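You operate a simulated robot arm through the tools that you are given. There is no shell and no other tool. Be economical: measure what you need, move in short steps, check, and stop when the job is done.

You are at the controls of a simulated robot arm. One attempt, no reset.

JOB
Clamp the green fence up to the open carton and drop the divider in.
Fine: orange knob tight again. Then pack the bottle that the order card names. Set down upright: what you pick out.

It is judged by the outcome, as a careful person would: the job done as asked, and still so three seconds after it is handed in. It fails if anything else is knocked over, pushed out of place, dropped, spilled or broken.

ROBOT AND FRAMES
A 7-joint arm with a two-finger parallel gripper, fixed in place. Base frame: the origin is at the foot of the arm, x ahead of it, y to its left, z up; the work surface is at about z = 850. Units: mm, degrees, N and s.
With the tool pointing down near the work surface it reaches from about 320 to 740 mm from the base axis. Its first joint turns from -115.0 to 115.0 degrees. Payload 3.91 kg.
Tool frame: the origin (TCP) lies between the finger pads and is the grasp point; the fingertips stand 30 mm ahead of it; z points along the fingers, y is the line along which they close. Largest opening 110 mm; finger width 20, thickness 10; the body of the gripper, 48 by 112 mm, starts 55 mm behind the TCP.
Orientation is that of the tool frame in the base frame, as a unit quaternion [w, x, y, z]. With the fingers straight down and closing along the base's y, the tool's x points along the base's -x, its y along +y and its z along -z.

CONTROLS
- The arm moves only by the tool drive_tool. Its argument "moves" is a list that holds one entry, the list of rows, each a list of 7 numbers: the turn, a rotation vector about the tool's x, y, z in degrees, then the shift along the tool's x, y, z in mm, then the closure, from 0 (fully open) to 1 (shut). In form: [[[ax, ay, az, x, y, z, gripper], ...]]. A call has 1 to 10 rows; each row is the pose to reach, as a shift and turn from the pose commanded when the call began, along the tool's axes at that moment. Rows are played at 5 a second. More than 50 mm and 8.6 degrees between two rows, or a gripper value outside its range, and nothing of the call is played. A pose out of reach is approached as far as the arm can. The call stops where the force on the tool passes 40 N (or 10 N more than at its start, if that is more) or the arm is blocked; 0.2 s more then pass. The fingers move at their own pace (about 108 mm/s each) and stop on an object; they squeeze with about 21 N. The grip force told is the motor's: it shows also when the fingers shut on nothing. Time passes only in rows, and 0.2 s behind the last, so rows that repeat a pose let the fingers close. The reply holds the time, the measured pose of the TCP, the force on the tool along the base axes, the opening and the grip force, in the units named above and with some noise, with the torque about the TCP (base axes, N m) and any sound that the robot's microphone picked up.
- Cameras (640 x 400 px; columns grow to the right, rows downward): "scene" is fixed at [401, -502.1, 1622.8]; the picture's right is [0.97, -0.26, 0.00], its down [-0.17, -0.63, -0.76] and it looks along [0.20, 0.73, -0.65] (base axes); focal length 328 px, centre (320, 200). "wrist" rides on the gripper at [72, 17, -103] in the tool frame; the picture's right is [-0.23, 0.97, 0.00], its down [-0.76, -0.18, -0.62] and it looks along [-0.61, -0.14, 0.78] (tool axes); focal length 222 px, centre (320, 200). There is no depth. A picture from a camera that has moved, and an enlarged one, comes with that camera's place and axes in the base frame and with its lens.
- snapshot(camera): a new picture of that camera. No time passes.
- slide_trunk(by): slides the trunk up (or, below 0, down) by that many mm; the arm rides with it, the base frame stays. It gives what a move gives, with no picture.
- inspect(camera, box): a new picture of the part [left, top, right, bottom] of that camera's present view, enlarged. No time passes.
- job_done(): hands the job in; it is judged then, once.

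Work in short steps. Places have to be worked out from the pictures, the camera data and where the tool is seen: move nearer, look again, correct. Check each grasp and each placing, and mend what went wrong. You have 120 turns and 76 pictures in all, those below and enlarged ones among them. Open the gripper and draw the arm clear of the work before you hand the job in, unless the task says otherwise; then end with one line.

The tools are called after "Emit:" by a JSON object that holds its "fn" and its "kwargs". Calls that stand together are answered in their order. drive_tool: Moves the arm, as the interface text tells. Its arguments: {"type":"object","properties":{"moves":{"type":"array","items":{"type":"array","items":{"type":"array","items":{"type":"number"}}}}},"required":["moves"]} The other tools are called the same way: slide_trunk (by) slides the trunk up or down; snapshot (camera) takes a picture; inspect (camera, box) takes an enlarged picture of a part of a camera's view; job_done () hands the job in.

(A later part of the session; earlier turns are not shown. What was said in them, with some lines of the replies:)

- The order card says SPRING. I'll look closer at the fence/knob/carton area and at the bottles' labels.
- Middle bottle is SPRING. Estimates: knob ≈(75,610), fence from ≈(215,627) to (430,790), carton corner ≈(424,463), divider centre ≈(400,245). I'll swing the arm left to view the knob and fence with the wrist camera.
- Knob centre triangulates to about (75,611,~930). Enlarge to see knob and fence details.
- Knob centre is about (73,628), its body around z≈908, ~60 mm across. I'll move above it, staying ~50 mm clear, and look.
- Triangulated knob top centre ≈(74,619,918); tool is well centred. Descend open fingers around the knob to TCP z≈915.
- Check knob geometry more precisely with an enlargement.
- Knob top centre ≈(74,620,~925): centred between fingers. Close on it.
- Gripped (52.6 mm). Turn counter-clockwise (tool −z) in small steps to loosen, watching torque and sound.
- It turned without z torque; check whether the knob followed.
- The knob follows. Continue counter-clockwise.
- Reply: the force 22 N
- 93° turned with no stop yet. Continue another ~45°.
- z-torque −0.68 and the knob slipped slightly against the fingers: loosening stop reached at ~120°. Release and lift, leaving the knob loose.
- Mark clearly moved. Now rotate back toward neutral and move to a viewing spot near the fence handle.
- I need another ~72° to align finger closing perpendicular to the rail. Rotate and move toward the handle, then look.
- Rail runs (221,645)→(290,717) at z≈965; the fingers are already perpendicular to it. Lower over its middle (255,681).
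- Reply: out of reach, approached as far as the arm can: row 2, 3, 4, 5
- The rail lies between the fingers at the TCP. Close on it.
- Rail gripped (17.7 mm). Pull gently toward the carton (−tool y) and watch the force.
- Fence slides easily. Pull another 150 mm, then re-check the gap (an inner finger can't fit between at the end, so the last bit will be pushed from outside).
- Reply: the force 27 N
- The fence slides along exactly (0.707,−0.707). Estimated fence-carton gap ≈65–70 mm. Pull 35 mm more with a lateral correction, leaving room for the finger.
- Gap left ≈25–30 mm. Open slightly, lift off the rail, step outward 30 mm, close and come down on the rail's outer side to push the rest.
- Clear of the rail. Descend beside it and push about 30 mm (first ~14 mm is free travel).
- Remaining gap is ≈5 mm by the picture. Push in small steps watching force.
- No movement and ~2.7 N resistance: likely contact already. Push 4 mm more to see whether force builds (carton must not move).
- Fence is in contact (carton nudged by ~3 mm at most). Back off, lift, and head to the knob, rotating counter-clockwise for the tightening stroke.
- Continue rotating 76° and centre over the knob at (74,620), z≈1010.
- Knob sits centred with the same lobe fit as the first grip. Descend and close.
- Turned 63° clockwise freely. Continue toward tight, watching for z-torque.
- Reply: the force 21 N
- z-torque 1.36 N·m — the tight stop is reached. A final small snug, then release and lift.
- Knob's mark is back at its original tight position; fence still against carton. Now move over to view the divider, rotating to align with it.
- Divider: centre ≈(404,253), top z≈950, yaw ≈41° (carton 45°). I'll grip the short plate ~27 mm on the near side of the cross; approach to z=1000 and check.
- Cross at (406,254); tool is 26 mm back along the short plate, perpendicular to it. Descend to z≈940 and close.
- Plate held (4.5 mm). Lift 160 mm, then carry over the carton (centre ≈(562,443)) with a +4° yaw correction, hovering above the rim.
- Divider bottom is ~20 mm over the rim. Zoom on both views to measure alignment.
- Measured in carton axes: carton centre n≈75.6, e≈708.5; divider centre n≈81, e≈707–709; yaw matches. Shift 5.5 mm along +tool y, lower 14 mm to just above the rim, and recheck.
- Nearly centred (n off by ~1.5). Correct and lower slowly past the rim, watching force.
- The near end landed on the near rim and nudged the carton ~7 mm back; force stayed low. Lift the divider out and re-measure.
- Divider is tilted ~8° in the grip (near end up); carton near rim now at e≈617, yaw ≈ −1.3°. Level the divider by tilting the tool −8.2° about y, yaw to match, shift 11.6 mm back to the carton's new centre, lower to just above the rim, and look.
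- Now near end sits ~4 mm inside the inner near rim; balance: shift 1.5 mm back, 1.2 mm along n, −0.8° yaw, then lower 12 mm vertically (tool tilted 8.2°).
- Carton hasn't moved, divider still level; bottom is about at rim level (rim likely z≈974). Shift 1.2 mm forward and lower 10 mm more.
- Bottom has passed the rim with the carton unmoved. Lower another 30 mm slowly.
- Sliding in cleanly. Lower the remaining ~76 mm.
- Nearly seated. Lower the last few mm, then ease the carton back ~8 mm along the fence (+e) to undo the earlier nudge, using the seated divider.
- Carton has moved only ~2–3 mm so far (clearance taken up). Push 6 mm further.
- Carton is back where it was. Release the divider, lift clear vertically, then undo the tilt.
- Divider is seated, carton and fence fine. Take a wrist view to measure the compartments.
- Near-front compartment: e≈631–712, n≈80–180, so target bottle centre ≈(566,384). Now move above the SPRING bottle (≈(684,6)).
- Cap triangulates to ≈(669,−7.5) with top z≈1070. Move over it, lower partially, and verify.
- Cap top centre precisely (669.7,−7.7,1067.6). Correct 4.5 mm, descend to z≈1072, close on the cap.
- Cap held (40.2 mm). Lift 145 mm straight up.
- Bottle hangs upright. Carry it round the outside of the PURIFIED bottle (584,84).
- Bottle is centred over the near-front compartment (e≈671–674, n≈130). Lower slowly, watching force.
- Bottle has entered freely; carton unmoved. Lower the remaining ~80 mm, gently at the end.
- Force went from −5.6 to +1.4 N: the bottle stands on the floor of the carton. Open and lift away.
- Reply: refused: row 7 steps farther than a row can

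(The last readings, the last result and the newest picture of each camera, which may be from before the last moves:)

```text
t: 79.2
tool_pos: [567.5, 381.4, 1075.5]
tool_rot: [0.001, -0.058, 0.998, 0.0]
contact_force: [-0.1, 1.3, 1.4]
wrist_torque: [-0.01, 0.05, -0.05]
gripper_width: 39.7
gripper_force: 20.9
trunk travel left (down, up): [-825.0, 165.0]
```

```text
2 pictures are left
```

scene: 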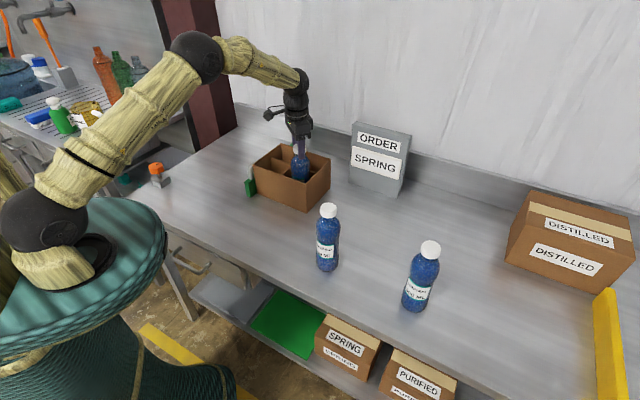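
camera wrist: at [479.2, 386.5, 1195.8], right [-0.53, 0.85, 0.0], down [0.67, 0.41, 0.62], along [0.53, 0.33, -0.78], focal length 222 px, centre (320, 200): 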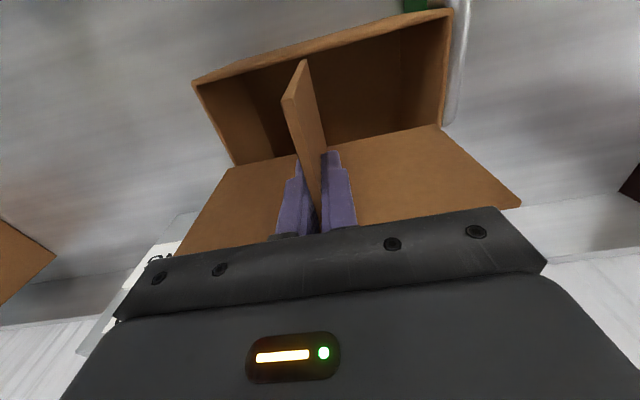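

One row was too long; repeat with smaller steps.

Emit:
{"fn": "drive_tool", "kwargs": {"moves": [[[0, 0, 0, 0, 0, 0, 0.5], [0, 0, 0, 0, 0, 0, 0.3], [0, 0, 0, 0, 0, 0, 0.3], [0, 0, 0, 0, 0, -25, 0.3], [0, 0, 0, 0, 0, -60, 0.3], [0, 0, 0, 0, 0, -100, 0.3], [0, 0, 0, 0, 0, -135, 0.3], [0, 0, 0, 40, 0, -150, 0.2], [0, 0, 0, 80, 0, -150, 0], [0, 0, 0, 120, 0, -150, 0]]]}}

Emit:
{"fn": "inspect", "kwargs": {"camera": "scene", "box": [140, 90, 450, 320]}}

```text
t: 81.4
tool_pos: [446.4, 367.2, 1226.2]
tool_rot: [0.001, -0.058, 0.998, 0.0]
contact_force: [-0.8, -0.7, 0.1]
wrist_torque: [-0.04, -0.02, 0.01]
gripper_width: 109.9
gripper_force: 0.1
trunk travel left (down, up): [-825.0, 165.0]
```

```text
1.74 times, centred on (295, 205) of scene
camera zoom: at [401.0, -502.1, 1622.8], right [0.97, -0.26, 0.0], down [-0.17, -0.63, -0.76], along [0.2, 0.73, -0.65], focal length 570 px, centre (364, 191)
```

zoom: 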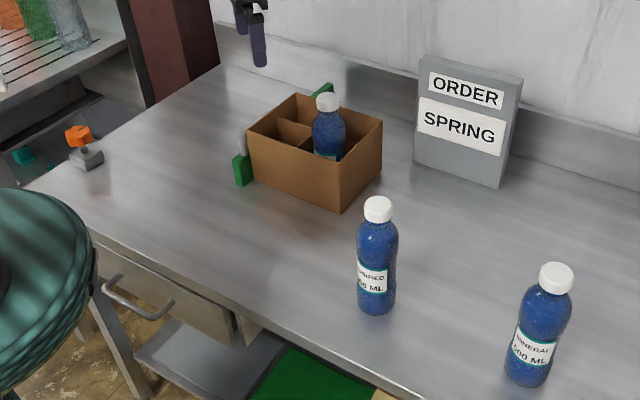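

The picture shows the SPRING bottle upright in the carton, the divider in, the fence against the carton and the knob tight. The other two bottles are untouched and the arm is clear, so I'm handing the job in.

Emit:
{"fn": "job_done", "kwargs": {}}

```text
The job is handed in.
```

The green fence is up against the carton with the orange knob tight again, the divider is seated, and the SPRING bottle stands upright in one compartment. While fitting the divider I knocked the carton about 9 mm out of place, then slid it back to within about 1 mm.
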